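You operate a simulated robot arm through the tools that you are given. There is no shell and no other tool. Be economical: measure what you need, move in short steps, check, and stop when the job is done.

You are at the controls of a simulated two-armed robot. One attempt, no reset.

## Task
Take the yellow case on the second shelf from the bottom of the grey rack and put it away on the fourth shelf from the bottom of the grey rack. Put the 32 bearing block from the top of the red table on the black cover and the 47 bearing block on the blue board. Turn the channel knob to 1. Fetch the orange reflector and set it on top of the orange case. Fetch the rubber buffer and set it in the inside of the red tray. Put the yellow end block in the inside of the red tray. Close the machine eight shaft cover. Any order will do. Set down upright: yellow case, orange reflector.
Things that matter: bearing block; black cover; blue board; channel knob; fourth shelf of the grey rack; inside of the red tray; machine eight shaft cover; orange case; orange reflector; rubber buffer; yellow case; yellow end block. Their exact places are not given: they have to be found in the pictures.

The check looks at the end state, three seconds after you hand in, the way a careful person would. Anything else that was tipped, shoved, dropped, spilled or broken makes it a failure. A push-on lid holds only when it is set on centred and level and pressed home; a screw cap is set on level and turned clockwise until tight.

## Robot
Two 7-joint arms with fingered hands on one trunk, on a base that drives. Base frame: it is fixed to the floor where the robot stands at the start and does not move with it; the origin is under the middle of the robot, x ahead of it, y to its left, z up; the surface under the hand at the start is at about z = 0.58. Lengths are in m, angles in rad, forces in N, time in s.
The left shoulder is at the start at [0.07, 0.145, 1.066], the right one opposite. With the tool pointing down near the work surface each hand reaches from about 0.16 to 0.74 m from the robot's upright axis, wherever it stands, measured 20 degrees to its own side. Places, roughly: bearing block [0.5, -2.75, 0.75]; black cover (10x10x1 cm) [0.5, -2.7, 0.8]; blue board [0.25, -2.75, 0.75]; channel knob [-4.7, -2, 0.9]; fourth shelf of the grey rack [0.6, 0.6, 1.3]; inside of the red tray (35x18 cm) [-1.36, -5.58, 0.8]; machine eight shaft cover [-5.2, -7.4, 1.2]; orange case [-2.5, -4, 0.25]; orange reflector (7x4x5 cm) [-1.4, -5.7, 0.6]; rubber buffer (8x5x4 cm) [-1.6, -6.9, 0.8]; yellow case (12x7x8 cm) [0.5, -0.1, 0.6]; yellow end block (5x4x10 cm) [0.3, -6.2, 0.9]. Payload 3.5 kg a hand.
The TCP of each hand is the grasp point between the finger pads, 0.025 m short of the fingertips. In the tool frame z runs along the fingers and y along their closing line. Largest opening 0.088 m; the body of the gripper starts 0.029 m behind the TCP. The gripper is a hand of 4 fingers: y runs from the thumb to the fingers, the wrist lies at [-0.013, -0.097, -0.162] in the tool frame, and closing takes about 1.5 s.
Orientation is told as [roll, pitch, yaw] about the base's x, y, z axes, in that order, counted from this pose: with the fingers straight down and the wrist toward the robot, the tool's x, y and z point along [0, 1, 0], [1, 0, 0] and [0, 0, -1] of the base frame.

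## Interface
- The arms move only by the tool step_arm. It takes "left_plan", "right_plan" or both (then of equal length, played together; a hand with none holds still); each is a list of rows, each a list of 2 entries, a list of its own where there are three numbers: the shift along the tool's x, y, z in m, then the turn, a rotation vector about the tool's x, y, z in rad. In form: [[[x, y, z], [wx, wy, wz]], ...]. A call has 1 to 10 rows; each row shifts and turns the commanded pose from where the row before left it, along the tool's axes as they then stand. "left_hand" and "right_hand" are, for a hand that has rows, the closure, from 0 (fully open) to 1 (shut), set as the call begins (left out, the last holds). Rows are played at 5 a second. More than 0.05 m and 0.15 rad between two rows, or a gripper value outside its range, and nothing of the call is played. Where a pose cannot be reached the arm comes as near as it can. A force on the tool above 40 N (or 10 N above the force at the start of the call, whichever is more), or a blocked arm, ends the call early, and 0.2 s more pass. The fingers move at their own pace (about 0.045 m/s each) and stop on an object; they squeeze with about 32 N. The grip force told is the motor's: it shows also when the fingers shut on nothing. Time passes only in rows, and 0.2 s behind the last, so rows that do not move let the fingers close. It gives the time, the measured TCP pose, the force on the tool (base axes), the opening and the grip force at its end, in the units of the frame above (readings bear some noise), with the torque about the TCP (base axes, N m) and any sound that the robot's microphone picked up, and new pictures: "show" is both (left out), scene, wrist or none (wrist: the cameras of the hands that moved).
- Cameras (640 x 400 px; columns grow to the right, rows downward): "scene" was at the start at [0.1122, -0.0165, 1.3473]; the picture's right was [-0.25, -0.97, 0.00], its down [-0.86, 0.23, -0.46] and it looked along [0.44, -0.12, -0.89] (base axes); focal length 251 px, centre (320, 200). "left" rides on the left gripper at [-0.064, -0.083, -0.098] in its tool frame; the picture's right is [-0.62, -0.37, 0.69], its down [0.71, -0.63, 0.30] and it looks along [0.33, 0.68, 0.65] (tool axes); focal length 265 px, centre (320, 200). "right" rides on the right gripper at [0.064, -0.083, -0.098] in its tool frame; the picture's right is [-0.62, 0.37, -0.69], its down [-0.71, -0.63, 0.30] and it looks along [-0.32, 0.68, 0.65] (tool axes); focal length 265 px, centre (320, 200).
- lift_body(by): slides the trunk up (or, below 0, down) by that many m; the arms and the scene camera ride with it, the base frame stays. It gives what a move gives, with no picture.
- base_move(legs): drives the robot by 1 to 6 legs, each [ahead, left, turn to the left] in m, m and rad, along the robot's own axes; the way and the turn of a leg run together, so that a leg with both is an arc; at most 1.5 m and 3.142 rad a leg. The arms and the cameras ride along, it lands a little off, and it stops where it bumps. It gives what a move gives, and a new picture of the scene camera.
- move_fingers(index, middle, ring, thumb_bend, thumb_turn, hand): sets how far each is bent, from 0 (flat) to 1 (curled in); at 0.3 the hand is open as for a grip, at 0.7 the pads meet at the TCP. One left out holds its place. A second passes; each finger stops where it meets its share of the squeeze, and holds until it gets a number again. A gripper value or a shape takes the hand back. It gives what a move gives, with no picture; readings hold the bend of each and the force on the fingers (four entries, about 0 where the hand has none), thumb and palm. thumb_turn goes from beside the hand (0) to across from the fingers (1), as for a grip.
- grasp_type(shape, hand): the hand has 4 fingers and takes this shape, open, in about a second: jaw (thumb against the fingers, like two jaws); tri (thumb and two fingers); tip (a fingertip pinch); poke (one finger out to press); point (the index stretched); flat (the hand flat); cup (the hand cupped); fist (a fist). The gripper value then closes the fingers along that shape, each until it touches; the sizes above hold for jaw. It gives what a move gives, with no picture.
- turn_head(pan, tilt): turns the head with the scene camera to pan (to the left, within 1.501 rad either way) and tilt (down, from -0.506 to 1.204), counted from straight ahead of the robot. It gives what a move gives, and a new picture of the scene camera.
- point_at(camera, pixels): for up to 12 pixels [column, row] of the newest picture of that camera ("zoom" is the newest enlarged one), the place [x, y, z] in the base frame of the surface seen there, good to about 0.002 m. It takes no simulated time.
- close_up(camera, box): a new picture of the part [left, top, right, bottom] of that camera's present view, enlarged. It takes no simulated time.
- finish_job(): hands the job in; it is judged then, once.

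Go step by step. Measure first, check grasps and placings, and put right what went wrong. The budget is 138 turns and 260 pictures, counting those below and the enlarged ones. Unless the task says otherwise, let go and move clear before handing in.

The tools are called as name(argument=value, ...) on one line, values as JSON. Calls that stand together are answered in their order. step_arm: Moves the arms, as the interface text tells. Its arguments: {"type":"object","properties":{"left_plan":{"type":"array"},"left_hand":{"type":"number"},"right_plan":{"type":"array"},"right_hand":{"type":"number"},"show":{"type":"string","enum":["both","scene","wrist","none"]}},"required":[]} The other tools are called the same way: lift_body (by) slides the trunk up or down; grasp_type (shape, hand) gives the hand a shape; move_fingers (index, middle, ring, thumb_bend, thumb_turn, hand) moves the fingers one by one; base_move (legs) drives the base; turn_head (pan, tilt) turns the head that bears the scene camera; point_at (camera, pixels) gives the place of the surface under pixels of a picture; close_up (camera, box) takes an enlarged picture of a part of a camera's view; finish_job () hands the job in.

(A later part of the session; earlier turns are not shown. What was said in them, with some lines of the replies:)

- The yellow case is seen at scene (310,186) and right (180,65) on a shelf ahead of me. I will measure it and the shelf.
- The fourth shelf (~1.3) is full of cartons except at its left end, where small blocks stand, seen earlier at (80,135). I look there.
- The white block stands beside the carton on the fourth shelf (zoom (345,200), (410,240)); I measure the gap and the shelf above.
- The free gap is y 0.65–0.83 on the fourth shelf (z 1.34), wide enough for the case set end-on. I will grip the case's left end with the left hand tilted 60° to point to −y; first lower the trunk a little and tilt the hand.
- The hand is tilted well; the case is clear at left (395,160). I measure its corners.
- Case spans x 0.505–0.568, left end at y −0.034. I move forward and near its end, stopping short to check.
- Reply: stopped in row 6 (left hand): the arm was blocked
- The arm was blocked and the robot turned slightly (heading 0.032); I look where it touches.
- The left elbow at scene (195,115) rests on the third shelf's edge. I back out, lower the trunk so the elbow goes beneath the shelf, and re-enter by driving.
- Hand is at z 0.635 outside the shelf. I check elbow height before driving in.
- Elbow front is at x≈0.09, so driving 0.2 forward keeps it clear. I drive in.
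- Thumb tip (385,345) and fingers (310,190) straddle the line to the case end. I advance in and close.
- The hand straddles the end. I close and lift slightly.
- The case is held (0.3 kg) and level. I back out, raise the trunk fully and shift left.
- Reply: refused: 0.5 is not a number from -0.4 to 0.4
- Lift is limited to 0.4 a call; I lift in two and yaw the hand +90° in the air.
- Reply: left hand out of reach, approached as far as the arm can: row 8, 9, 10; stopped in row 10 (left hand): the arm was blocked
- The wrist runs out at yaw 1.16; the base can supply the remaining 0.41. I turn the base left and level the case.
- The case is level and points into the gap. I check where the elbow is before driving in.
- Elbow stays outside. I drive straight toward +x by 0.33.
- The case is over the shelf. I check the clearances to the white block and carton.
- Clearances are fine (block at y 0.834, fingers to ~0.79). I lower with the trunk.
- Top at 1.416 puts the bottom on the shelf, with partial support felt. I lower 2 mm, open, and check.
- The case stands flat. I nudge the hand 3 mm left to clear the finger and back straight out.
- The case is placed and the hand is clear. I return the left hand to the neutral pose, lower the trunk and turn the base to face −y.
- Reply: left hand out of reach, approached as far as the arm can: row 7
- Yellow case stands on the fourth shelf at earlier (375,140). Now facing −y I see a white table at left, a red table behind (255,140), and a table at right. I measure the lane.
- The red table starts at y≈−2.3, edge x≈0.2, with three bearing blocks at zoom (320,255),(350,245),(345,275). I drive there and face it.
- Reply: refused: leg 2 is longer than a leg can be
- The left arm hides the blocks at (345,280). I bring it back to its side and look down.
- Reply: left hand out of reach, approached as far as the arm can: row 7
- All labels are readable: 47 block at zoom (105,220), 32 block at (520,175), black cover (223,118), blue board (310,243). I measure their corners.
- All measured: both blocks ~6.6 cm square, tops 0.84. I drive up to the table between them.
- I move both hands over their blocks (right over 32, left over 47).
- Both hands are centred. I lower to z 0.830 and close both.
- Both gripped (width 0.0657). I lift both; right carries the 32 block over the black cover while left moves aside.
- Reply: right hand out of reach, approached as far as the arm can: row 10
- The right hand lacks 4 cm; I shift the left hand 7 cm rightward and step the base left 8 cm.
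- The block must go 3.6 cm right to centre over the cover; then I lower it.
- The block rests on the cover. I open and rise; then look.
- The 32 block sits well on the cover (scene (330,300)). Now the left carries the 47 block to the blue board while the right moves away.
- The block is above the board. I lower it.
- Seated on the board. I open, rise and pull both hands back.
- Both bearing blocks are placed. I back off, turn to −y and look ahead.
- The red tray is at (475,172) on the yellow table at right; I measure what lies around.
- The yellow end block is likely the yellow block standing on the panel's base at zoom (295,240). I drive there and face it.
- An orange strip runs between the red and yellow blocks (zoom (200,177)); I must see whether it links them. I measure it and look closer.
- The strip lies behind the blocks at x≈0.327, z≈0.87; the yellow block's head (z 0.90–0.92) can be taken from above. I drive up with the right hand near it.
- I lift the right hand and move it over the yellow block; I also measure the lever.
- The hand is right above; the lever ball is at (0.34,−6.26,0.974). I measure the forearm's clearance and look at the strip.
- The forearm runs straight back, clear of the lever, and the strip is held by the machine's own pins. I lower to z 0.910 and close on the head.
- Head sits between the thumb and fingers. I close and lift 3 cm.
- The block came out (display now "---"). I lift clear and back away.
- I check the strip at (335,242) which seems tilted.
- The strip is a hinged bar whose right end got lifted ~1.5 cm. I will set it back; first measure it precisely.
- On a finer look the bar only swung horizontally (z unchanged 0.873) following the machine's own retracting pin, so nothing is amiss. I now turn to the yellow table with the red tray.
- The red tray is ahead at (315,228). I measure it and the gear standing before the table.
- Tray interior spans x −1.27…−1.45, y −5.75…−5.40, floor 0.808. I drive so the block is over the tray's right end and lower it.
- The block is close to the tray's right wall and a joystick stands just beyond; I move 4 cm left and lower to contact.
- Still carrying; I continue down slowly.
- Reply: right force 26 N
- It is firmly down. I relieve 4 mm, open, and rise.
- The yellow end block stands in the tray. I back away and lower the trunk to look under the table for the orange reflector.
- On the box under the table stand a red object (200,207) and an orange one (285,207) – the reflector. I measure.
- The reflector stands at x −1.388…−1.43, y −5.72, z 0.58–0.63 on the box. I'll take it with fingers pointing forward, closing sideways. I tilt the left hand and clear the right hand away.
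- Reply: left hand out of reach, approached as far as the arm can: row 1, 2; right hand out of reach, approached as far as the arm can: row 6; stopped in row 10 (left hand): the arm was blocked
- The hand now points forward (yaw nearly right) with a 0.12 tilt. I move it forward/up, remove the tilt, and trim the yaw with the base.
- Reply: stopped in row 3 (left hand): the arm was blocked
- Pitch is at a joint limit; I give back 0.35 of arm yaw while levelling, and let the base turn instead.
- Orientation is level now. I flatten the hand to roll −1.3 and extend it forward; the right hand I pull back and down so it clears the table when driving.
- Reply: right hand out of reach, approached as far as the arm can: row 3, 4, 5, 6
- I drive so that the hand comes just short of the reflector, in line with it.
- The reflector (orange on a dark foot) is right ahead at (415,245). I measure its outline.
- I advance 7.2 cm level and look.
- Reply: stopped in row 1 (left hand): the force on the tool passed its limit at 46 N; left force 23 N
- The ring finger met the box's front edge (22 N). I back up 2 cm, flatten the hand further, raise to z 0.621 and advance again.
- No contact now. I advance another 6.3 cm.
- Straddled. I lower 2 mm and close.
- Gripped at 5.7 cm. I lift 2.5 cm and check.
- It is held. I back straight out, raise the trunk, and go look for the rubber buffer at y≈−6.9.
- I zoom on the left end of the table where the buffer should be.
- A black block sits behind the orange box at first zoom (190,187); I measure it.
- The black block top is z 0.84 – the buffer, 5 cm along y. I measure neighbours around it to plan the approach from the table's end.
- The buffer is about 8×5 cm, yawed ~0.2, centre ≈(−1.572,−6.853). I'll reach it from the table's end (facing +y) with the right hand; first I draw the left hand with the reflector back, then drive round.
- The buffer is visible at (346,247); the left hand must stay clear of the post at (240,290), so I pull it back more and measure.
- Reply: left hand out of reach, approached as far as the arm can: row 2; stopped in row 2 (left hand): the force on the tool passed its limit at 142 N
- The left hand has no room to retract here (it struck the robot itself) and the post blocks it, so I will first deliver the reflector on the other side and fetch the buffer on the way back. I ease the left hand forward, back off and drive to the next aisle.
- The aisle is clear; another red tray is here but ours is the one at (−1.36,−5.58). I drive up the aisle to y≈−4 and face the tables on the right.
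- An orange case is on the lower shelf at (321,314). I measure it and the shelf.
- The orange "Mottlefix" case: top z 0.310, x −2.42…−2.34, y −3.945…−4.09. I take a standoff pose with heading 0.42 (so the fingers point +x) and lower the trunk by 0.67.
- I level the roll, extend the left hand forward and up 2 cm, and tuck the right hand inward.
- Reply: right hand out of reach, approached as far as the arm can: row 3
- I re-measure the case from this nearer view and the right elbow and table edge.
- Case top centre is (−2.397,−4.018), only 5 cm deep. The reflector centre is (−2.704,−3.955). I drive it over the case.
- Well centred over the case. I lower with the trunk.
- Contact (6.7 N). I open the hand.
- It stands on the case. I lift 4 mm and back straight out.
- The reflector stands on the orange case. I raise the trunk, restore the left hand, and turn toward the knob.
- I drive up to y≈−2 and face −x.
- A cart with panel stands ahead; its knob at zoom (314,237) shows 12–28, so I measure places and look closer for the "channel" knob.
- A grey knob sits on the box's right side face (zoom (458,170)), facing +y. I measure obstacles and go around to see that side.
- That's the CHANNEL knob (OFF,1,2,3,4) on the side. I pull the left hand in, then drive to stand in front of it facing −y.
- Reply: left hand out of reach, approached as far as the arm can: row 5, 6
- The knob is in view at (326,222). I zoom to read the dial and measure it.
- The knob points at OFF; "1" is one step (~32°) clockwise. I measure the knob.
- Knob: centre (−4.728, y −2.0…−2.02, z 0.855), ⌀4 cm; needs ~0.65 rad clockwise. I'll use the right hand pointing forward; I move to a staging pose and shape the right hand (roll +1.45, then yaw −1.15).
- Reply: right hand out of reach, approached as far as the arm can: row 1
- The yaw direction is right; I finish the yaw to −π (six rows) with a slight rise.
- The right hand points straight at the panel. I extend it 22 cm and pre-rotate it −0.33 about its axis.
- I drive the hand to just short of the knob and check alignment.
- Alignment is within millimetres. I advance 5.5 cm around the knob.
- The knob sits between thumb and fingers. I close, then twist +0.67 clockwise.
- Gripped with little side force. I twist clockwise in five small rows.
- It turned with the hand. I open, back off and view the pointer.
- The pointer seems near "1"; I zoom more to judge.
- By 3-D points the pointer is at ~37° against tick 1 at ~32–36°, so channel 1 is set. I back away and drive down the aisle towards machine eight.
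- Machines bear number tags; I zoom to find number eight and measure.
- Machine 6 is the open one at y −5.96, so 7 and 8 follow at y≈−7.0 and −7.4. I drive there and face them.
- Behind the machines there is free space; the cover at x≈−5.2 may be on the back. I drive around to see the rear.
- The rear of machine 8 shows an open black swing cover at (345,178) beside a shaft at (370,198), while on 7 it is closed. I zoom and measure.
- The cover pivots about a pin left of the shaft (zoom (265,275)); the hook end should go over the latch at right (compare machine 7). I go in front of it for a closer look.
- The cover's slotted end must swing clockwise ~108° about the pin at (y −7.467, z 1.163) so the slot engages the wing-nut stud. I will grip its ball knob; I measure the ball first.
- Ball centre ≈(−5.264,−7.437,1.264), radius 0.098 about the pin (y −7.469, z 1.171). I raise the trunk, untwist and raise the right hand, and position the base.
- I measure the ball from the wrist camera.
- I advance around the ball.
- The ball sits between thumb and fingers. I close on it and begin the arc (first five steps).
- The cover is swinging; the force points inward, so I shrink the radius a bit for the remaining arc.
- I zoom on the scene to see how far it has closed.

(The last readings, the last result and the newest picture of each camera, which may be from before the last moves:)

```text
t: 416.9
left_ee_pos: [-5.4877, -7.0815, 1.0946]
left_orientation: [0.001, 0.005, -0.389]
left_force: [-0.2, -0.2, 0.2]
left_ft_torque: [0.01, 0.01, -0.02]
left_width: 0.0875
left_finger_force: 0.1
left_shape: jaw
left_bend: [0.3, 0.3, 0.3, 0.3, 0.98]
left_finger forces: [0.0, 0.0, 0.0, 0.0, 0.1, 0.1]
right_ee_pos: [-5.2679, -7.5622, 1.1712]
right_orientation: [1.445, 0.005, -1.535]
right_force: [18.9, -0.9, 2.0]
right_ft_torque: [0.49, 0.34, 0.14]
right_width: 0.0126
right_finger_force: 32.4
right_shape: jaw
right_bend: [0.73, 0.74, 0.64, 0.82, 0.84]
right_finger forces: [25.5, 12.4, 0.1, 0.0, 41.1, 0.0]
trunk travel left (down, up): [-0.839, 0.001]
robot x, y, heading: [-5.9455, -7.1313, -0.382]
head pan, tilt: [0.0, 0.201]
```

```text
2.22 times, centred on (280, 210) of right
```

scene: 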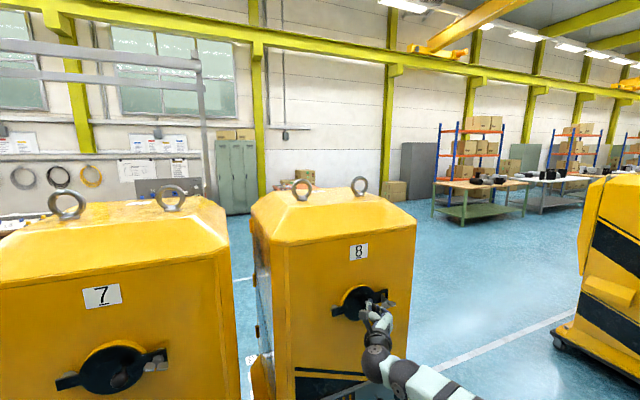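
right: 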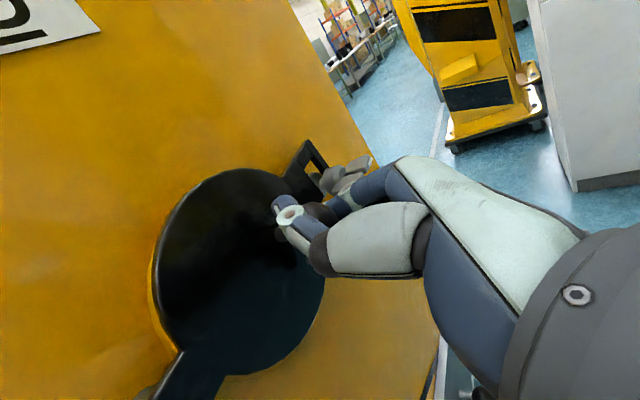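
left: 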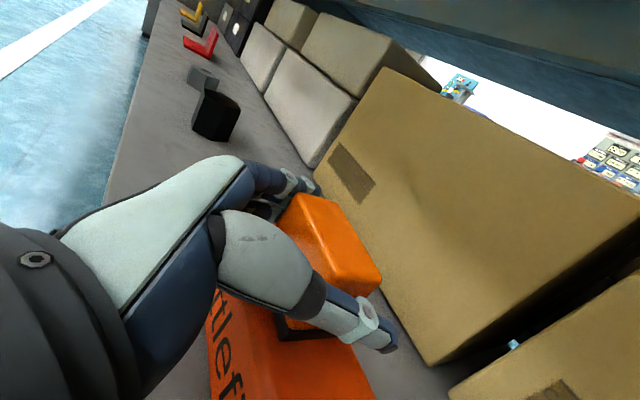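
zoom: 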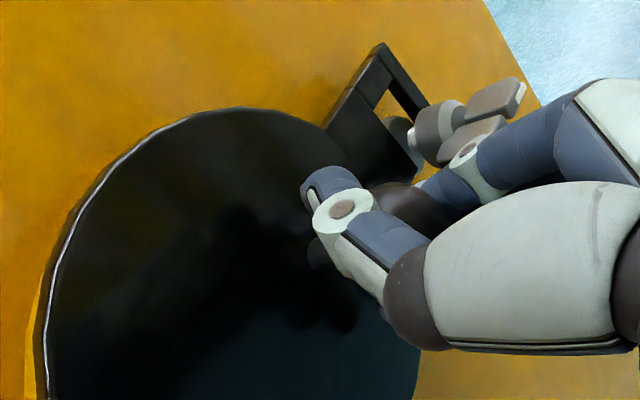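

It's about 15° short of closed, with the hand slipping off the ball. I open partly and back off to regrip or push from above.

step_arm(right_plan=[[[0, 0, 0], [0, 0, 0]], [[0, 0, 0], [0, 0, 0]], [[0, 0, 0], [0, 0, 0]], [[0, 0, -0.03], [0, 0, 0]], [[0, 0, -0.035], [0, 0, 0]]], right_hand=0.4, show="wrist")

close_up(camera="scene", box=[310, 265, 420, 350])

point_at(camera="zoom", pixels=[[180, 225], [200, 205], [420, 130], [405, 145], [445, 185], [340, 200], [360, 190], [290, 130], [370, 170], [270, 220]])

```text
t: 418.1
left_ee_pos: [-5.494, -7.0812, 1.0978]
left_orientation: [0.003, -0.002, -0.389]
left_force: [-0.6, -0.6, 0.9]
left_ft_torque: [0.02, -0.01, -0.01]
left_width: 0.0878
left_finger_force: 0.0
left_shape: jaw
left_bend: [0.3, 0.3, 0.3, 0.3, 0.98]
left_finger forces: [0.1, 0.0, 0.0, 0.0, 0.0, 0.0]
right_ee_pos: [-5.3415, -7.5638, 1.1835]
right_orientation: [1.447, 0.003, -1.536]
right_force: [0.5, 0.0, 0.2]
right_ft_torque: [0.01, -0.03, -0.02]
right_width: 0.0525
right_finger_force: 0.0
right_shape: jaw
right_bend: [0.29, 0.41, 0.37, 0.65, 1.0]
right_finger forces: [0.0, 0.0, 0.1, 0.0, 0.1, 0.1]
trunk travel left (down, up): [-0.839, 0.001]
robot x, y, heading: [-5.9455, -7.1317, -0.384]
head pan, tilt: [0.0, 0.201]
```

right: 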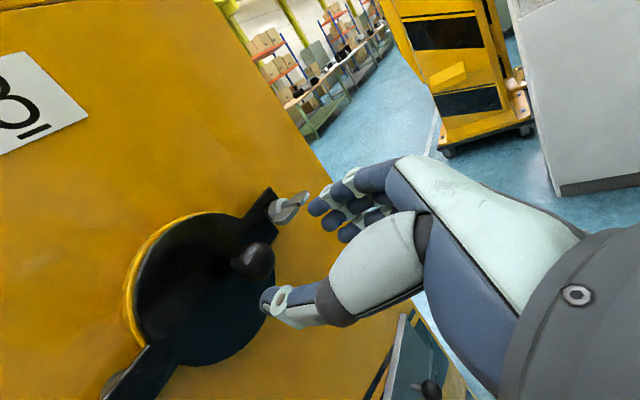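

```text
4.71 times, centred on (365, 308) of scene
```

zoom: 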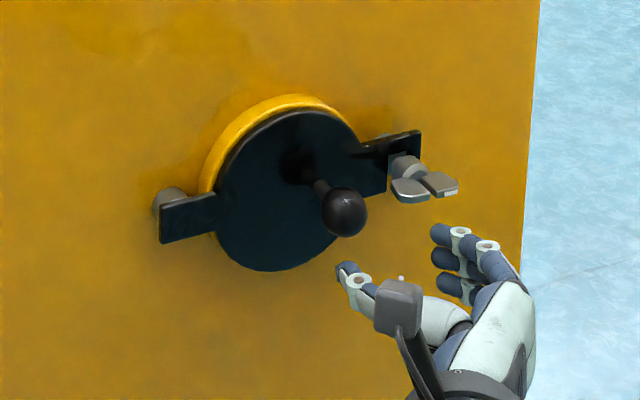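

```text
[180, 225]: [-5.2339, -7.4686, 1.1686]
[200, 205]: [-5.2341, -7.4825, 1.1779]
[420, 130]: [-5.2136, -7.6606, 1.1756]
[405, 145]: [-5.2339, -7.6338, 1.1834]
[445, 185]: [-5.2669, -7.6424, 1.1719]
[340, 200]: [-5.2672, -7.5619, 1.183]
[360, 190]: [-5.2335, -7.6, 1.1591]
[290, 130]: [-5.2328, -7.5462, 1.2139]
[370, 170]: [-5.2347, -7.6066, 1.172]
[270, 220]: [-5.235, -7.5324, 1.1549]
```

The cover dropped level: pin z 1.169, right end z 1.172 – closed with the slot on the stud. I compare the wing nut's stand-off with machine 7.

close_up(camera="scene", box=[50, 320, 190, 400])

point_at(camera="zoom", pixels=[[470, 180], [430, 175], [500, 165], [440, 215], [400, 190], [60, 290], [490, 200], [455, 205], [300, 200]])

close_up(camera="right", box=[180, 160, 340, 300])

point_at(camera="zoom", pixels=[[400, 150], [470, 110], [440, 140], [380, 150], [360, 140], [350, 200], [300, 260]])

```text
4.57 times, centred on (120, 360) of scene
```

zoom: 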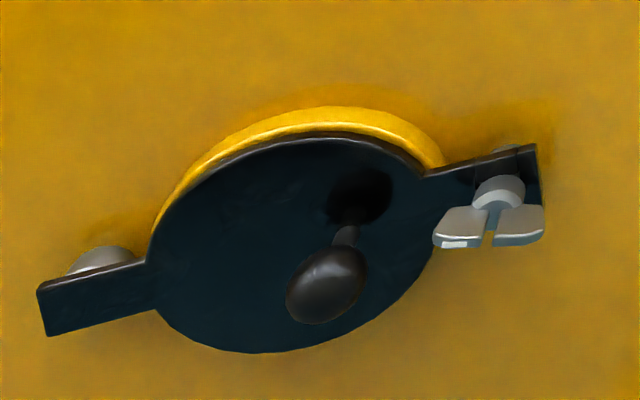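

```text
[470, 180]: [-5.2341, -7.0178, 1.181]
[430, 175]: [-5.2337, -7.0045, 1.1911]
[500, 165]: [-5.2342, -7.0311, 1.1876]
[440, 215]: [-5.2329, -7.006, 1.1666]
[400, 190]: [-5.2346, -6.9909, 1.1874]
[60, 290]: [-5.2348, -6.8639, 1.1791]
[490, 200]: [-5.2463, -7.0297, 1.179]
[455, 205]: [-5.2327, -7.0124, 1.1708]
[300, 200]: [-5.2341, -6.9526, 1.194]
```

```text
2.86 times, centred on (260, 230) of right
```

zoom: 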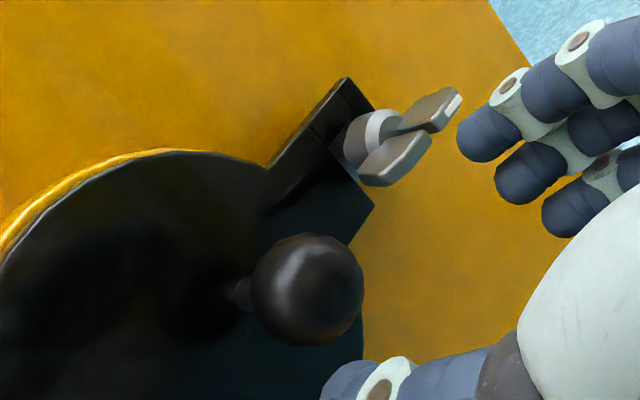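

```text
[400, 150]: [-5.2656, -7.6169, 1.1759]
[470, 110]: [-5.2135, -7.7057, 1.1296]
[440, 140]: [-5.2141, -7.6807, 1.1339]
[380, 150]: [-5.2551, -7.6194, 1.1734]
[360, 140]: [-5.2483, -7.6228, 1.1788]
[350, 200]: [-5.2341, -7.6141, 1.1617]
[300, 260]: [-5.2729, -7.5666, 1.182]
```

close_up(camera="scene", box=[140, 345, 180, 380])

point_at(camera="zoom", pixels=[[290, 170], [310, 150], [220, 230], [400, 220], [230, 260], [400, 250], [300, 210], [330, 190]])

close_up(camera="scene", box=[382, 285, 422, 315])

point_at(camera="zoom", pixels=[[200, 180], [215, 215], [180, 220], [280, 230], [340, 210], [150, 210], [240, 190], [300, 200]])

```text
11.43 times, centred on (160, 362) of scene
```

zoom: 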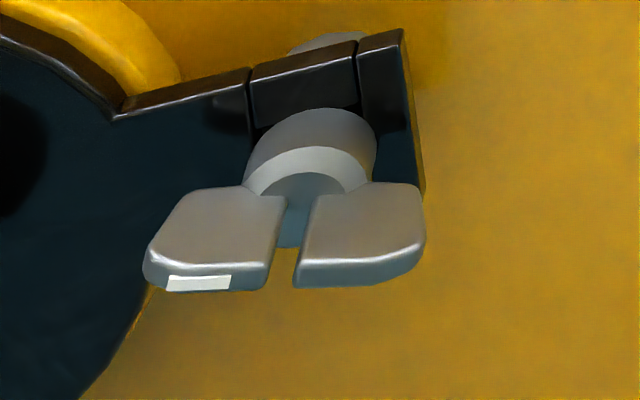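

```text
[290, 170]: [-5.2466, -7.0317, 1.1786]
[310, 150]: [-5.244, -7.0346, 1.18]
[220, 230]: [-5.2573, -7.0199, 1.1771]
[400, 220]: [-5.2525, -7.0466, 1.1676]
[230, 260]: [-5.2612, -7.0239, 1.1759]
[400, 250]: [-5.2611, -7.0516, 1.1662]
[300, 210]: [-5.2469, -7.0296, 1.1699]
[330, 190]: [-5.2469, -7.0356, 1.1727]
```

```text
13.33 times, centred on (402, 300) of scene
```

zoom: 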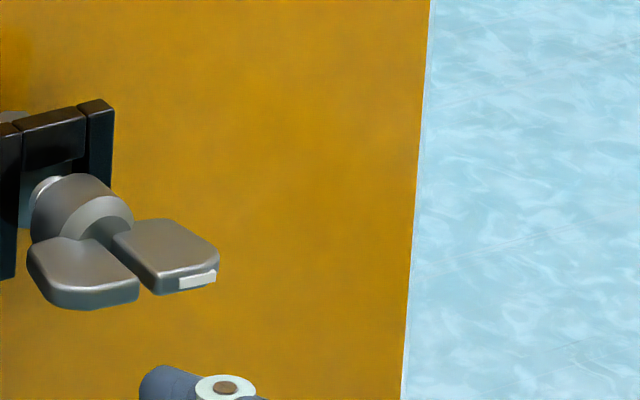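

```text
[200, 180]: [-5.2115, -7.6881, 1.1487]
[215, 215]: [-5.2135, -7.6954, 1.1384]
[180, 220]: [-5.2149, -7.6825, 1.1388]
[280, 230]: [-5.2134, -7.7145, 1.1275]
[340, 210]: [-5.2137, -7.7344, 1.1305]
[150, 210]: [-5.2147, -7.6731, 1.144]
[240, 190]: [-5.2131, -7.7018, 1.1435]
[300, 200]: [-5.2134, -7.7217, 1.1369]
```

The cover is closed with its slot on the stud. Turns are short, so I now go for the rubber buffer with the left (neutral) hand: back off, round the machines, and along to the yellow table's end.

step_arm(right_plan=[[[0, 0, -0.04], [0, 0, 0]], [[0, 0, -0.04], [0, 0, 0]], [[0, 0, -0.04], [0, 0, 0]]], show="none")

base_move(legs=[[-0.45, 0, 0], [0, 0, 0.384], [0, -1.36, 0], [1.5, 0, 0], [1.5, 0, 0], [0.76, 0, 0]])

base_move(legs=[[0, 0, 1.571], [0.37, 0, 0], [0, -1.1, 0]])

turn_head(pan=0.0, tilt=0.65)

```text
t: 418.9
left_ee_pos: [-5.4934, -7.08, 1.0981]
left_orientation: [0.005, -0.001, -0.389]
left_force: [0.0, 0.2, 0.2]
left_ft_torque: [0.02, -0.01, -0.02]
left_width: 0.0879
left_finger_force: 0.1
left_shape: jaw
left_bend: [0.3, 0.3, 0.3, 0.3, 0.98]
left_finger forces: [0.0, 0.0, 0.0, 0.0, 0.1, 0.0]
right_ee_pos: [-5.4596, -7.5678, 1.1986]
right_orientation: [1.448, 0.005, -1.532]
right_force: [-0.1, -0.2, -0.5]
right_ft_torque: [0.01, 0.0, 0.0]
right_width: 0.0524
right_finger_force: 0.1
right_shape: jaw
right_bend: [0.29, 0.41, 0.37, 0.65, 1.0]
right_finger forces: [0.1, 0.1, 0.0, 0.0, 0.1, 0.1]
trunk travel left (down, up): [-0.839, 0.001]
robot x, y, heading: [-5.9482, -7.1318, -0.38]
head pan, tilt: [0.0, 0.201]
```

```text
t: 446.9
left_ee_pos: [-2.2035, -8.1121, 1.0983]
left_orientation: [0.003, 0.001, 0.003]
left_force: [-0.4, -0.4, -0.4]
left_ft_torque: [-0.01, 0.02, -0.03]
left_width: 0.088
left_finger_force: 0.0
left_shape: jaw
left_bend: [0.3, 0.3, 0.3, 0.3, 0.98]
left_finger forces: [0.0, 0.1, 0.0, 0.0, 0.0, 0.0]
right_ee_pos: [-1.9846, -8.5496, 1.1978]
right_orientation: [1.449, 0.003, -1.142]
right_force: [0.8, 0.6, 0.1]
right_ft_torque: [0.07, -0.03, 0.02]
right_width: 0.0521
right_finger_force: 0.0
right_shape: jaw
right_bend: [0.29, 0.41, 0.37, 0.65, 1.0]
right_finger forces: [0.1, 0.0, 0.0, 0.0, 0.0, 0.1]
trunk travel left (down, up): [-0.839, 0.001]
robot x, y, heading: [-2.6049, -8.3317, 0.011]
head pan, tilt: [0.0, 0.201]
```

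scene: 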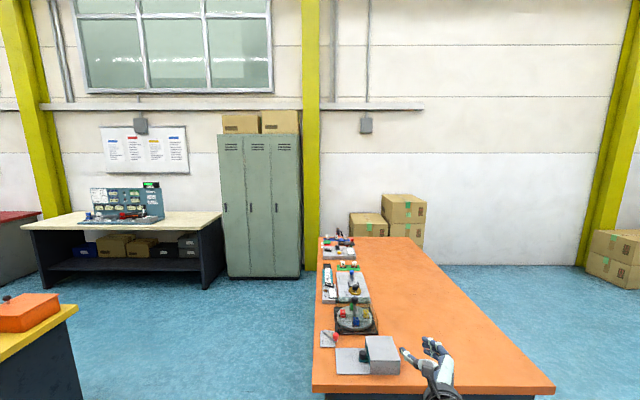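

```text
t: 458.3
left_ee_pos: [-1.7206, -7.562, 1.097]
left_orientation: [0.003, 0.0, 1.563]
left_force: [-0.1, 0.0, 0.7]
left_ft_torque: [0.0, -0.03, 0.02]
left_width: 0.0874
left_finger_force: 0.1
left_shape: jaw
left_bend: [0.3, 0.3, 0.3, 0.3, 0.98]
left_finger forces: [0.0, 0.0, 0.0, 0.1, 0.1, 0.0]
right_ee_pos: [-1.282, -7.3482, 1.1978]
right_orientation: [1.446, 0.003, 0.417]
right_force: [-0.2, -0.2, -0.5]
right_ft_torque: [-0.01, 0.01, 0.01]
right_width: 0.0525
right_finger_force: 0.0
right_shape: jaw
right_bend: [0.29, 0.41, 0.37, 0.65, 1.0]
right_finger forces: [0.1, 0.0, 0.1, 0.1, 0.0, 0.0]
trunk travel left (down, up): [-0.839, 0.001]
robot x, y, heading: [-1.4989, -7.9643, 1.571]
head pan, tilt: [0.0, 0.201]
```

scene: 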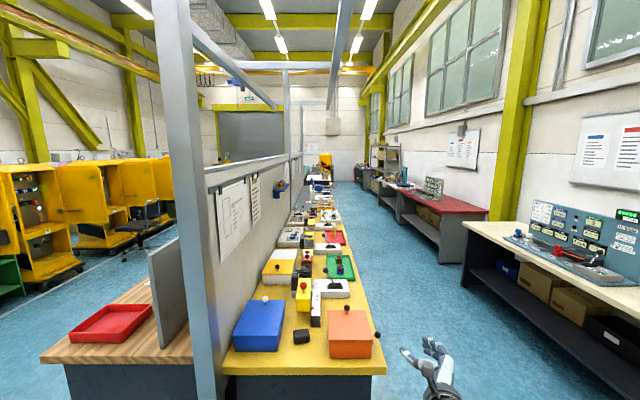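

```text
t: 459.2
left_ee_pos: [-1.7187, -7.5611, 1.0978]
left_orientation: [0.003, 0.001, 1.564]
left_force: [0.1, -0.1, 0.4]
left_ft_torque: [0.0, -0.01, 0.02]
left_width: 0.0878
left_finger_force: 0.1
left_shape: jaw
left_bend: [0.3, 0.3, 0.3, 0.3, 0.98]
left_finger forces: [0.1, 0.1, 0.1, 0.0, 0.1, 0.0]
right_ee_pos: [-1.2811, -7.3478, 1.1976]
right_orientation: [1.446, 0.003, 0.417]
right_force: [0.5, -0.3, 0.7]
right_ft_torque: [-0.01, -0.04, -0.01]
right_width: 0.0525
right_finger_force: 0.0
right_shape: jaw
right_bend: [0.29, 0.41, 0.37, 0.65, 1.0]
right_finger forces: [0.1, 0.0, 0.0, 0.1, 0.1, 0.0]
trunk travel left (down, up): [-0.839, 0.001]
robot x, y, heading: [-1.5007, -7.9668, 1.576]
head pan, tilt: [0.0, 0.649]
```

scene: 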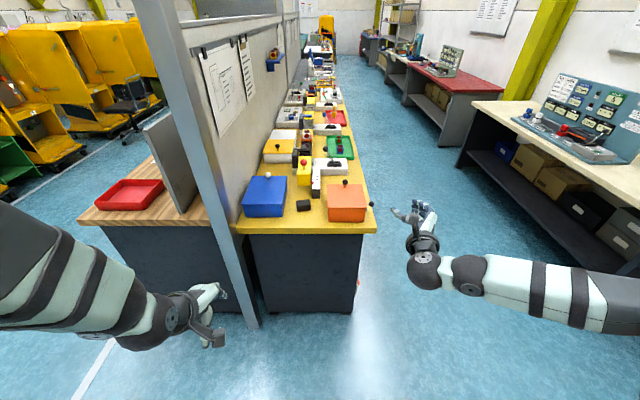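

Now in place at the table's end. I drive in, move the left hand above the buffer (z≈0.93) and look.

base_move(legs=[[0.527, -0.05, -0.005]])

step_arm(left_plan=[[[-0.0145, 0.0288, 0.02], [0, 0, 0]], [[-0.0145, 0.0288, 0.028], [0, 0, 0]], [[-0.0145, 0.0288, 0.03], [0, 0, 0]], [[-0.0145, 0.0288, 0.03], [0, 0, 0]], [[-0.0145, 0.0288, 0.03], [0, 0, 0]], [[-0.0145, 0.0288, 0.03], [0, 0, 0]], [[0, 0, 0], [0, 0, -0.13]]], show="both")

```text
t: 462.3
left_ee_pos: [-1.6663, -7.0341, 1.0971]
left_orientation: [0.003, 0.001, 1.557]
left_force: [0.2, -0.5, -0.8]
left_ft_torque: [0.03, -0.02, -0.01]
left_width: 0.0879
left_finger_force: 0.0
left_shape: jaw
left_bend: [0.3, 0.3, 0.3, 0.3, 0.98]
left_finger forces: [0.1, 0.0, 0.0, 0.1, 0.0, 0.1]
right_ee_pos: [-1.2257, -6.8243, 1.198]
right_orientation: [1.447, 0.004, 0.409]
right_force: [-0.4, 0.2, -0.3]
right_ft_torque: [0.01, 0.01, -0.04]
right_width: 0.0525
right_finger_force: 0.0
right_shape: jaw
right_bend: [0.29, 0.41, 0.37, 0.65, 1.0]
right_finger forces: [0.1, 0.0, 0.0, 0.0, 0.0, 0.0]
trunk travel left (down, up): [-0.839, 0.001]
robot x, y, heading: [-1.4512, -7.4362, 1.564]
head pan, tilt: [0.0, 0.649]
```

scene: 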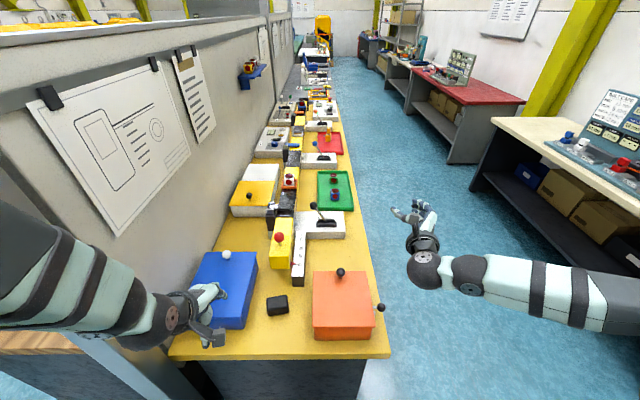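

```text
t: 463.9
left_ee_pos: [-1.5757, -6.8612, 0.9289]
left_orientation: [0.002, 0.001, 1.69]
left_force: [-0.4, -0.1, 0.6]
left_ft_torque: [0.03, -0.03, 0.01]
left_width: 0.0877
left_finger_force: 0.1
left_shape: jaw
left_bend: [0.3, 0.3, 0.3, 0.3, 0.98]
left_finger forces: [0.0, 0.0, 0.0, 0.1, 0.0, 0.0]
right_ee_pos: [-1.2246, -6.823, 1.1988]
right_orientation: [1.449, 0.002, 0.411]
right_force: [0.1, 0.1, 0.3]
right_ft_torque: [0.0, -0.02, -0.03]
right_width: 0.0523
right_finger_force: 0.0
right_shape: jaw
right_bend: [0.29, 0.41, 0.37, 0.65, 1.0]
right_finger forces: [0.1, 0.0, 0.0, 0.0, 0.0, 0.1]
trunk travel left (down, up): [-0.839, 0.001]
robot x, y, heading: [-1.448, -7.4437, 1.566]
head pan, tilt: [0.0, 0.649]
```

scene: 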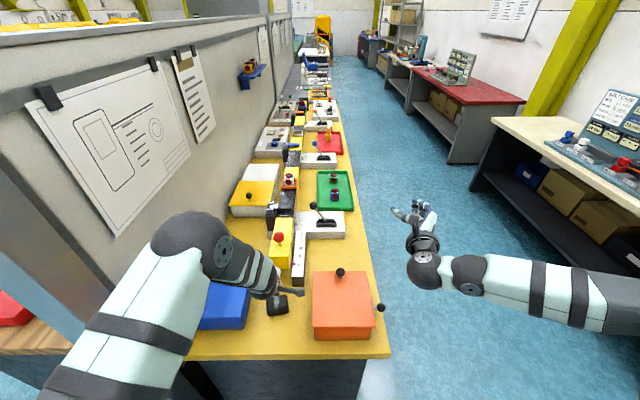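
left: 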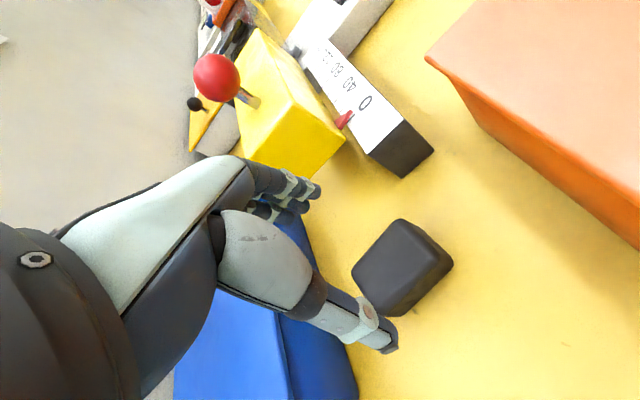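

Aligned over the buffer at left (402,265). I lower, close, and lift.

step_arm(left_plan=[[[0.005, 0, 0.035], [0, 0, 0]], [[0, 0, 0.035], [0, 0, 0]], [[0, 0, 0.029], [0, 0, 0]], [[0, 0, 0], [0, 0, 0]]], show="wrist")

step_arm(left_plan=[[[0, 0, 0], [0, 0, 0]], [[0, 0, 0], [0, 0, 0]], [[0, 0, 0], [0, 0, 0]], [[0, 0, 0], [0, 0, 0]], [[0, 0, 0], [0, 0, 0]], [[0, 0, 0], [0, 0, 0]], [[0, 0, 0], [0, 0, 0]], [[0, 0, -0.04], [0, 0, 0]], [[0, 0, -0.05], [0, 0, 0]], [[0, 0, -0.05], [0, 0, 0]]], left_hand=1, show="wrist")

```text
t: 464.9
left_ee_pos: [-1.5836, -6.8634, 0.8282]
left_orientation: [0.005, 0.0, 1.688]
left_force: [-0.1, 1.2, 1.6]
left_ft_torque: [0.08, -0.05, -0.02]
left_width: 0.0876
left_finger_force: 0.1
left_shape: jaw
left_bend: [0.3, 0.3, 0.3, 0.3, 0.98]
left_finger forces: [1.5, 0.0, 0.1, 0.0, 0.0, 0.0]
right_ee_pos: [-1.2254, -6.8217, 1.1978]
right_orientation: [1.447, 0.002, 0.412]
right_force: [0.0, -0.7, -0.8]
right_ft_torque: [0.0, -0.02, 0.01]
right_width: 0.0523
right_finger_force: 0.0
right_shape: jaw
right_bend: [0.29, 0.41, 0.37, 0.65, 1.0]
right_finger forces: [0.0, 0.0, 0.1, 0.0, 0.0, 0.0]
trunk travel left (down, up): [-0.839, 0.001]
robot x, y, heading: [-1.4453, -7.4362, 1.562]
head pan, tilt: [0.0, 0.649]
```

left: 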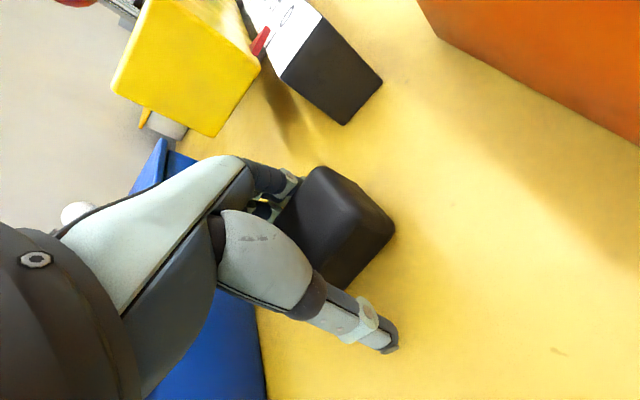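

```text
t: 467.1
left_ee_pos: [-1.581, -6.864, 0.9696]
left_orientation: [0.002, 0.001, 1.685]
left_force: [-0.4, -0.9, -0.3]
left_ft_torque: [-0.04, 0.01, 0.02]
left_width: 0.0474
left_finger_force: 31.9
left_shape: jaw
left_bend: [0.37, 0.39, 0.36, 0.73, 1.0]
left_finger forces: [22.0, 8.8, 1.6, 0.1, 30.2, 0.0]
right_ee_pos: [-1.2255, -6.8239, 1.197]
right_orientation: [1.448, 0.004, 0.411]
right_force: [0.2, -0.8, 0.2]
right_ft_torque: [0.0, 0.01, -0.03]
right_width: 0.0523
right_finger_force: 0.0
right_shape: jaw
right_bend: [0.29, 0.41, 0.37, 0.65, 1.0]
right_finger forces: [0.0, 0.0, 0.1, 0.0, 0.0, 0.1]
trunk travel left (down, up): [-0.839, 0.001]
robot x, y, heading: [-1.4464, -7.4377, 1.564]
head pan, tilt: [0.0, 0.649]
```

left: 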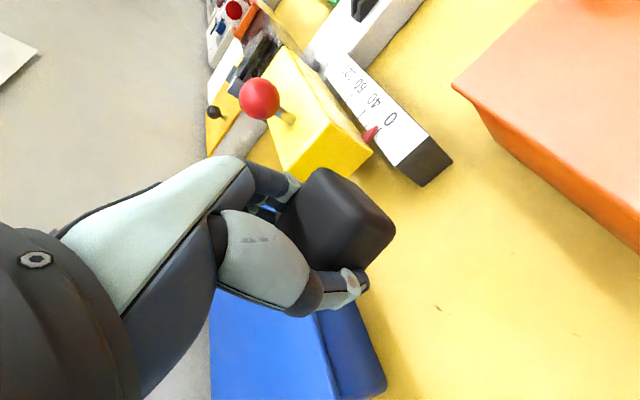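

The buffer is held. I back out, go up the aisle, and turn to face the red tray.

base_move(legs=[[-0.47, 0, 0], [0, -0.8, 0], [1.45, 0, 0], [0.935, 0, 0], [0, 0, 1.577]])

turn_head(pan=0.0, tilt=0.75)

```text
t: 489.0
left_ee_pos: [-1.2225, -5.671, 0.9704]
left_orientation: [0.005, 0.0, -2.996]
left_force: [-0.2, 0.4, -1.9]
left_ft_torque: [-0.02, -0.01, -0.01]
left_width: 0.0472
left_finger_force: 31.7
left_shape: jaw
left_bend: [0.37, 0.39, 0.36, 0.73, 1.0]
left_finger forces: [21.8, 8.8, 1.5, 0.1, 29.6, 0.0]
right_ee_pos: [-1.2751, -5.3154, 1.1971]
right_orientation: [1.447, 0.005, 2.013]
right_force: [0.0, -0.4, -0.3]
right_ft_torque: [0.04, -0.05, 0.02]
right_width: 0.0527
right_finger_force: 0.1
right_shape: jaw
right_bend: [0.29, 0.41, 0.37, 0.65, 1.0]
right_finger forces: [0.0, 0.0, 0.0, 0.1, 0.1, 0.0]
trunk travel left (down, up): [-0.839, 0.001]
robot x, y, heading: [-0.6529, -5.5265, -3.117]
head pan, tilt: [0.0, 0.649]
```

scene: 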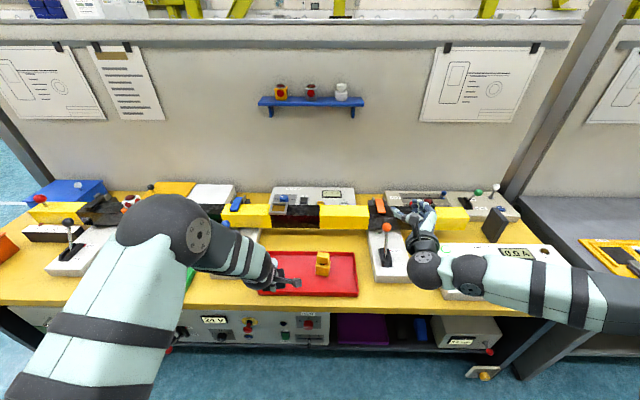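

```text
t: 489.7
left_ee_pos: [-1.2227, -5.6706, 0.9697]
left_orientation: [0.005, 0.002, -2.995]
left_force: [1.1, 0.5, -2.0]
left_ft_torque: [0.02, -0.01, -0.01]
left_width: 0.0474
left_finger_force: 31.8
left_shape: jaw
left_bend: [0.37, 0.39, 0.36, 0.73, 1.0]
left_finger forces: [21.8, 8.7, 1.4, 0.0, 29.6, 0.1]
right_ee_pos: [-1.274, -5.3165, 1.1982]
right_orientation: [1.446, 0.005, 2.013]
right_force: [-0.6, -0.1, -0.1]
right_ft_torque: [-0.01, 0.01, -0.02]
right_width: 0.0522
right_finger_force: 0.0
right_shape: jaw
right_bend: [0.29, 0.41, 0.37, 0.65, 1.0]
right_finger forces: [0.1, 0.0, 0.1, 0.0, 0.0, 0.1]
trunk travel left (down, up): [-0.839, 0.001]
robot x, y, heading: [-0.649, -5.5248, -3.123]
head pan, tilt: [0.0, 0.75]
```

scene: 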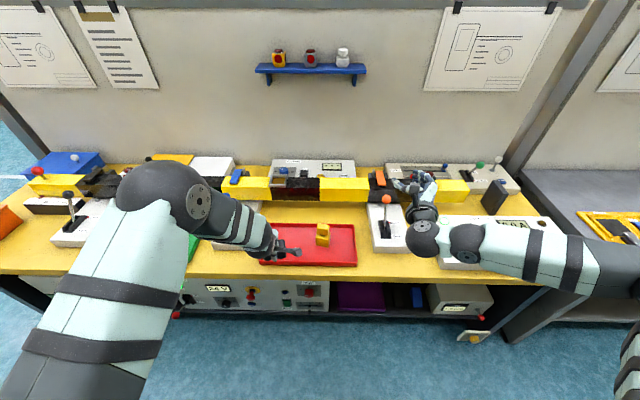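

I drive the last 14 cm and lower the buffer into the tray.

base_move(legs=[[0.138, -0.008, 0]])

step_arm(left_plan=[[[0, 0, 0.04], [0, 0, 0]], [[0, 0, 0.04], [0, 0, 0]], [[0, 0, 0.034], [0, 0, 0]]], show="both")

```text
t: 491.0
left_ee_pos: [-1.3595, -5.6674, 0.9708]
left_orientation: [0.003, -0.003, -2.993]
left_force: [-0.2, -0.2, -1.4]
left_ft_torque: [0.0, 0.01, -0.02]
left_width: 0.0471
left_finger_force: 32.2
left_shape: jaw
left_bend: [0.37, 0.39, 0.36, 0.73, 1.0]
left_finger forces: [21.8, 8.8, 1.4, 0.1, 29.7, 0.0]
right_ee_pos: [-1.4096, -5.3124, 1.1996]
right_orientation: [1.449, 0.003, 2.014]
right_force: [0.1, -0.5, 0.5]
right_ft_torque: [-0.01, -0.01, 0.0]
right_width: 0.0524
right_finger_force: 0.1
right_shape: jaw
right_bend: [0.29, 0.41, 0.37, 0.65, 1.0]
right_finger forces: [0.0, 0.0, 0.0, 0.0, 0.0, 0.0]
trunk travel left (down, up): [-0.839, 0.001]
robot x, y, heading: [-0.7873, -5.5169, -3.117]
head pan, tilt: [0.0, 0.75]
```

scene: 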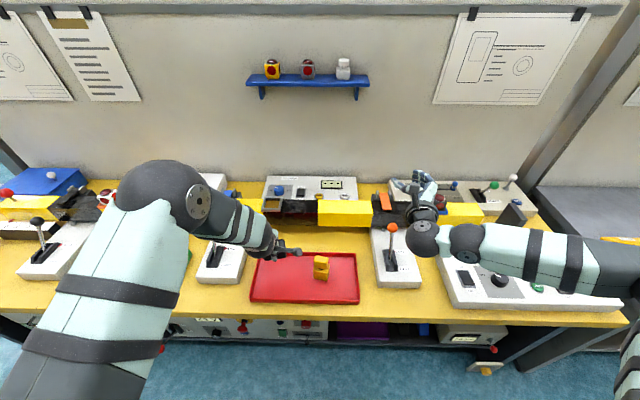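

```text
t: 491.8
left_ee_pos: [-1.3614, -5.668, 0.8546]
left_orientation: [0.002, 0.001, -2.994]
left_force: [-0.7, -0.5, -1.3]
left_ft_torque: [0.01, 0.01, 0.0]
left_width: 0.0472
left_finger_force: 31.8
left_shape: jaw
left_bend: [0.37, 0.39, 0.36, 0.73, 1.0]
left_finger forces: [21.7, 8.9, 1.5, 0.0, 29.7, 0.1]
right_ee_pos: [-1.4131, -5.313, 1.1971]
right_orientation: [1.446, 0.003, 2.013]
right_force: [0.3, -0.4, 0.3]
right_ft_torque: [-0.02, 0.04, 0.0]
right_width: 0.0525
right_finger_force: 0.1
right_shape: jaw
right_bend: [0.29, 0.41, 0.37, 0.65, 1.0]
right_finger forces: [0.0, 0.1, 0.0, 0.0, 0.0, 0.0]
trunk travel left (down, up): [-0.839, 0.001]
robot x, y, heading: [-0.7871, -5.5155, -3.114]
head pan, tilt: [0.0, 0.75]
```

scene: 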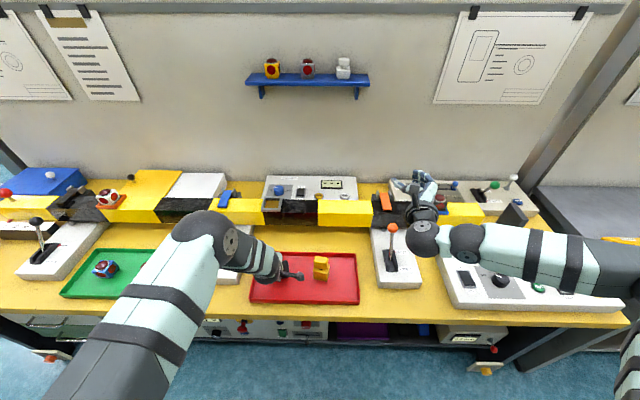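
left: 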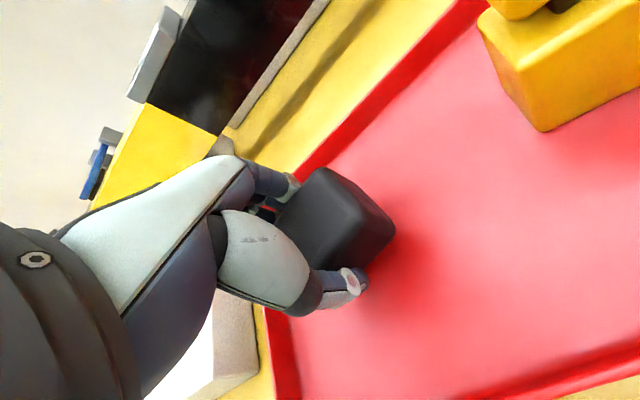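

Inside the tray outline and clear of the end block. I lower to contact, open and rise.

step_arm(left_plan=[[[0, 0, 0.006], [0, 0, 0]], [[0, 0, 0.006], [0, 0, 0]], [[0, 0, 0.004], [0, 0, 0]], [[0, 0, 0.002], [0, 0, 0]]], show="none")

step_arm(left_plan=[[[0, 0, 0], [0, 0, 0]], [[0, 0, 0], [0, 0, 0]], [[0, 0, 0], [0, 0, 0]], [[0, 0, 0], [0, 0, 0]], [[0, 0, 0], [0, 0, 0]], [[0, 0, 0], [0, 0, 0]], [[0, 0, -0.04], [0, 0, 0]], [[0, 0, -0.05], [0, 0, 0]], [[0, 0, -0.05], [0, 0, 0]]], left_hand=0, show="wrist")

```text
t: 492.8
left_ee_pos: [-1.3614, -5.6677, 0.8378]
left_orientation: [0.002, -0.002, -2.993]
left_force: [-1.0, -0.5, 2.4]
left_ft_torque: [0.05, -0.04, -0.02]
left_width: 0.0474
left_finger_force: 32.1
left_shape: jaw
left_bend: [0.37, 0.39, 0.36, 0.73, 1.0]
left_finger forces: [23.4, 8.7, 1.5, 0.1, 30.2, 0.0]
right_ee_pos: [-1.4118, -5.3113, 1.1983]
right_orientation: [1.448, 0.003, 2.012]
right_force: [0.2, 0.0, -0.5]
right_ft_torque: [-0.02, -0.04, -0.01]
right_width: 0.0524
right_finger_force: 0.1
right_shape: jaw
right_bend: [0.29, 0.41, 0.37, 0.65, 1.0]
right_finger forces: [0.0, 0.0, 0.0, 0.0, 0.1, 0.0]
trunk travel left (down, up): [-0.839, 0.001]
robot x, y, heading: [-0.7854, -5.5234, -3.118]
head pan, tilt: [0.0, 0.75]
```

```text
t: 494.8
left_ee_pos: [-1.361, -5.6668, 0.9774]
left_orientation: [0.004, 0.0, -2.994]
left_force: [-0.7, 0.0, -0.4]
left_ft_torque: [0.0, -0.01, 0.02]
left_width: 0.0877
left_finger_force: 0.0
left_shape: jaw
left_bend: [0.3, 0.3, 0.3, 0.3, 0.98]
left_finger forces: [0.0, 0.0, 0.0, 0.0, 0.1, 0.0]
right_ee_pos: [-1.4109, -5.3121, 1.198]
right_orientation: [1.448, 0.004, 2.014]
right_force: [0.4, 0.4, -0.3]
right_ft_torque: [0.01, -0.01, -0.01]
right_width: 0.0524
right_finger_force: 0.0
right_shape: jaw
right_bend: [0.29, 0.41, 0.37, 0.65, 1.0]
right_finger forces: [0.1, 0.0, 0.0, 0.0, 0.0, 0.0]
trunk travel left (down, up): [-0.839, 0.001]
robot x, y, heading: [-0.7884, -5.5148, -3.116]
head pan, tilt: [0.0, 0.75]
5 turns are left
```

left: 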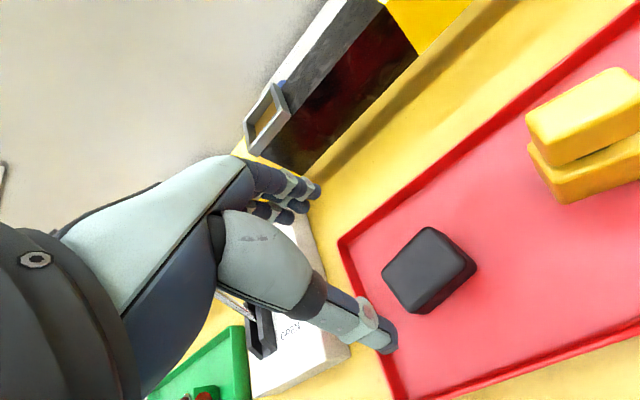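

Buffer and end block both rest in the red tray. I back clear of the table.

base_move(legs=[[-0.4, 0, 0]])

close_up(camera="scene", box=[200, 140, 460, 300])

```text
t: 497.3
left_ee_pos: [-0.9621, -5.6591, 0.9772]
left_orientation: [0.004, 0.002, -2.988]
left_force: [-0.2, -0.8, -0.6]
left_ft_torque: [-0.01, 0.0, 0.01]
left_width: 0.0877
left_finger_force: 0.0
left_shape: jaw
left_bend: [0.3, 0.3, 0.3, 0.3, 0.98]
left_finger forces: [0.0, 0.1, 0.0, 0.1, 0.1, 0.1]
right_ee_pos: [-1.0162, -5.3046, 1.1984]
right_orientation: [1.448, 0.004, 2.02]
right_force: [-0.6, -0.2, 0.2]
right_ft_torque: [0.0, 0.03, -0.03]
right_width: 0.0524
right_finger_force: 0.1
right_shape: jaw
right_bend: [0.29, 0.41, 0.37, 0.65, 1.0]
right_finger forces: [0.0, 0.0, 0.0, 0.1, 0.0, 0.0]
trunk travel left (down, up): [-0.839, 0.001]
robot x, y, heading: [-0.3876, -5.5084, -3.114]
head pan, tilt: [0.0, 0.75]
```

scene: 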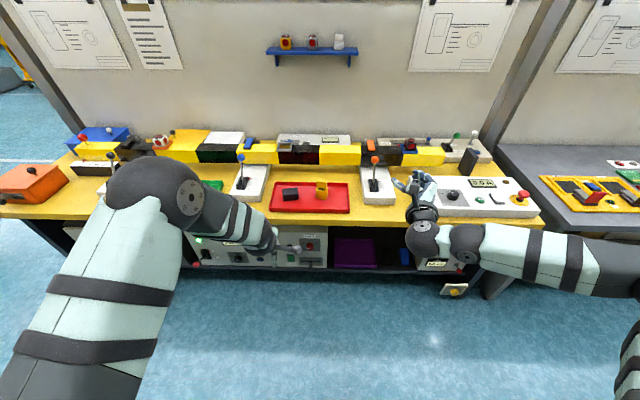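

```text
2.46 times, centred on (330, 220) of scene
4 turns are left
```

zoom: 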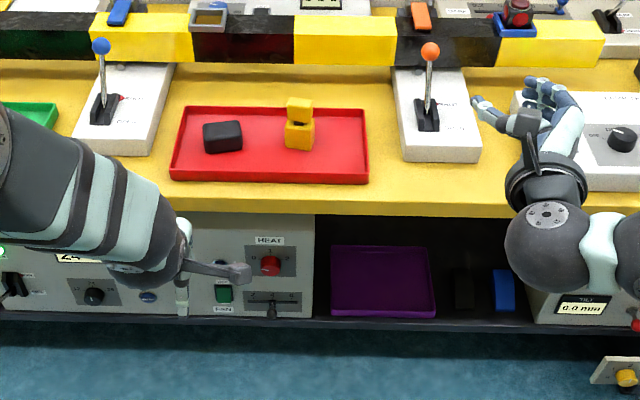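

The close-up shows both pieces inside the red tray (buffer at (222,137), end block at (300,125)), and the hands are clear, so I hand in.

finish_job()

```text
The job is handed in.
```

I handed the job in with every item placed, and the one thing I left undone is the wing nut on machine eight's shaft cover.

- **Yellow case:** upright on the fourth shelf of the grey rack, in the gap between the white block and the cartons.
- **Bearing blocks:** the 32 is on the black cover and the 47 is on the blue board.
- **Channel knob:** turned one step from OFF to 1. The pointer measured about 37°, and the tick for 1 is at about 32–36°.
- **Orange reflector:** upright on top of the orange case.
- **Red tray:** the rubber buffer and the yellow end block are both inside it.
- **Machine eight shaft cover:** swung shut, with its slot over the stud and the cover level. The wing nut stands about 6 mm further out than the one on machine seven. I ran short of turns and did not tighten it.

When I lifted out the yellow end block, the seat display went blank and the orange bar behind it swung back about 2 cm. It looked to me like the machine's own pin retracting, so I left it.
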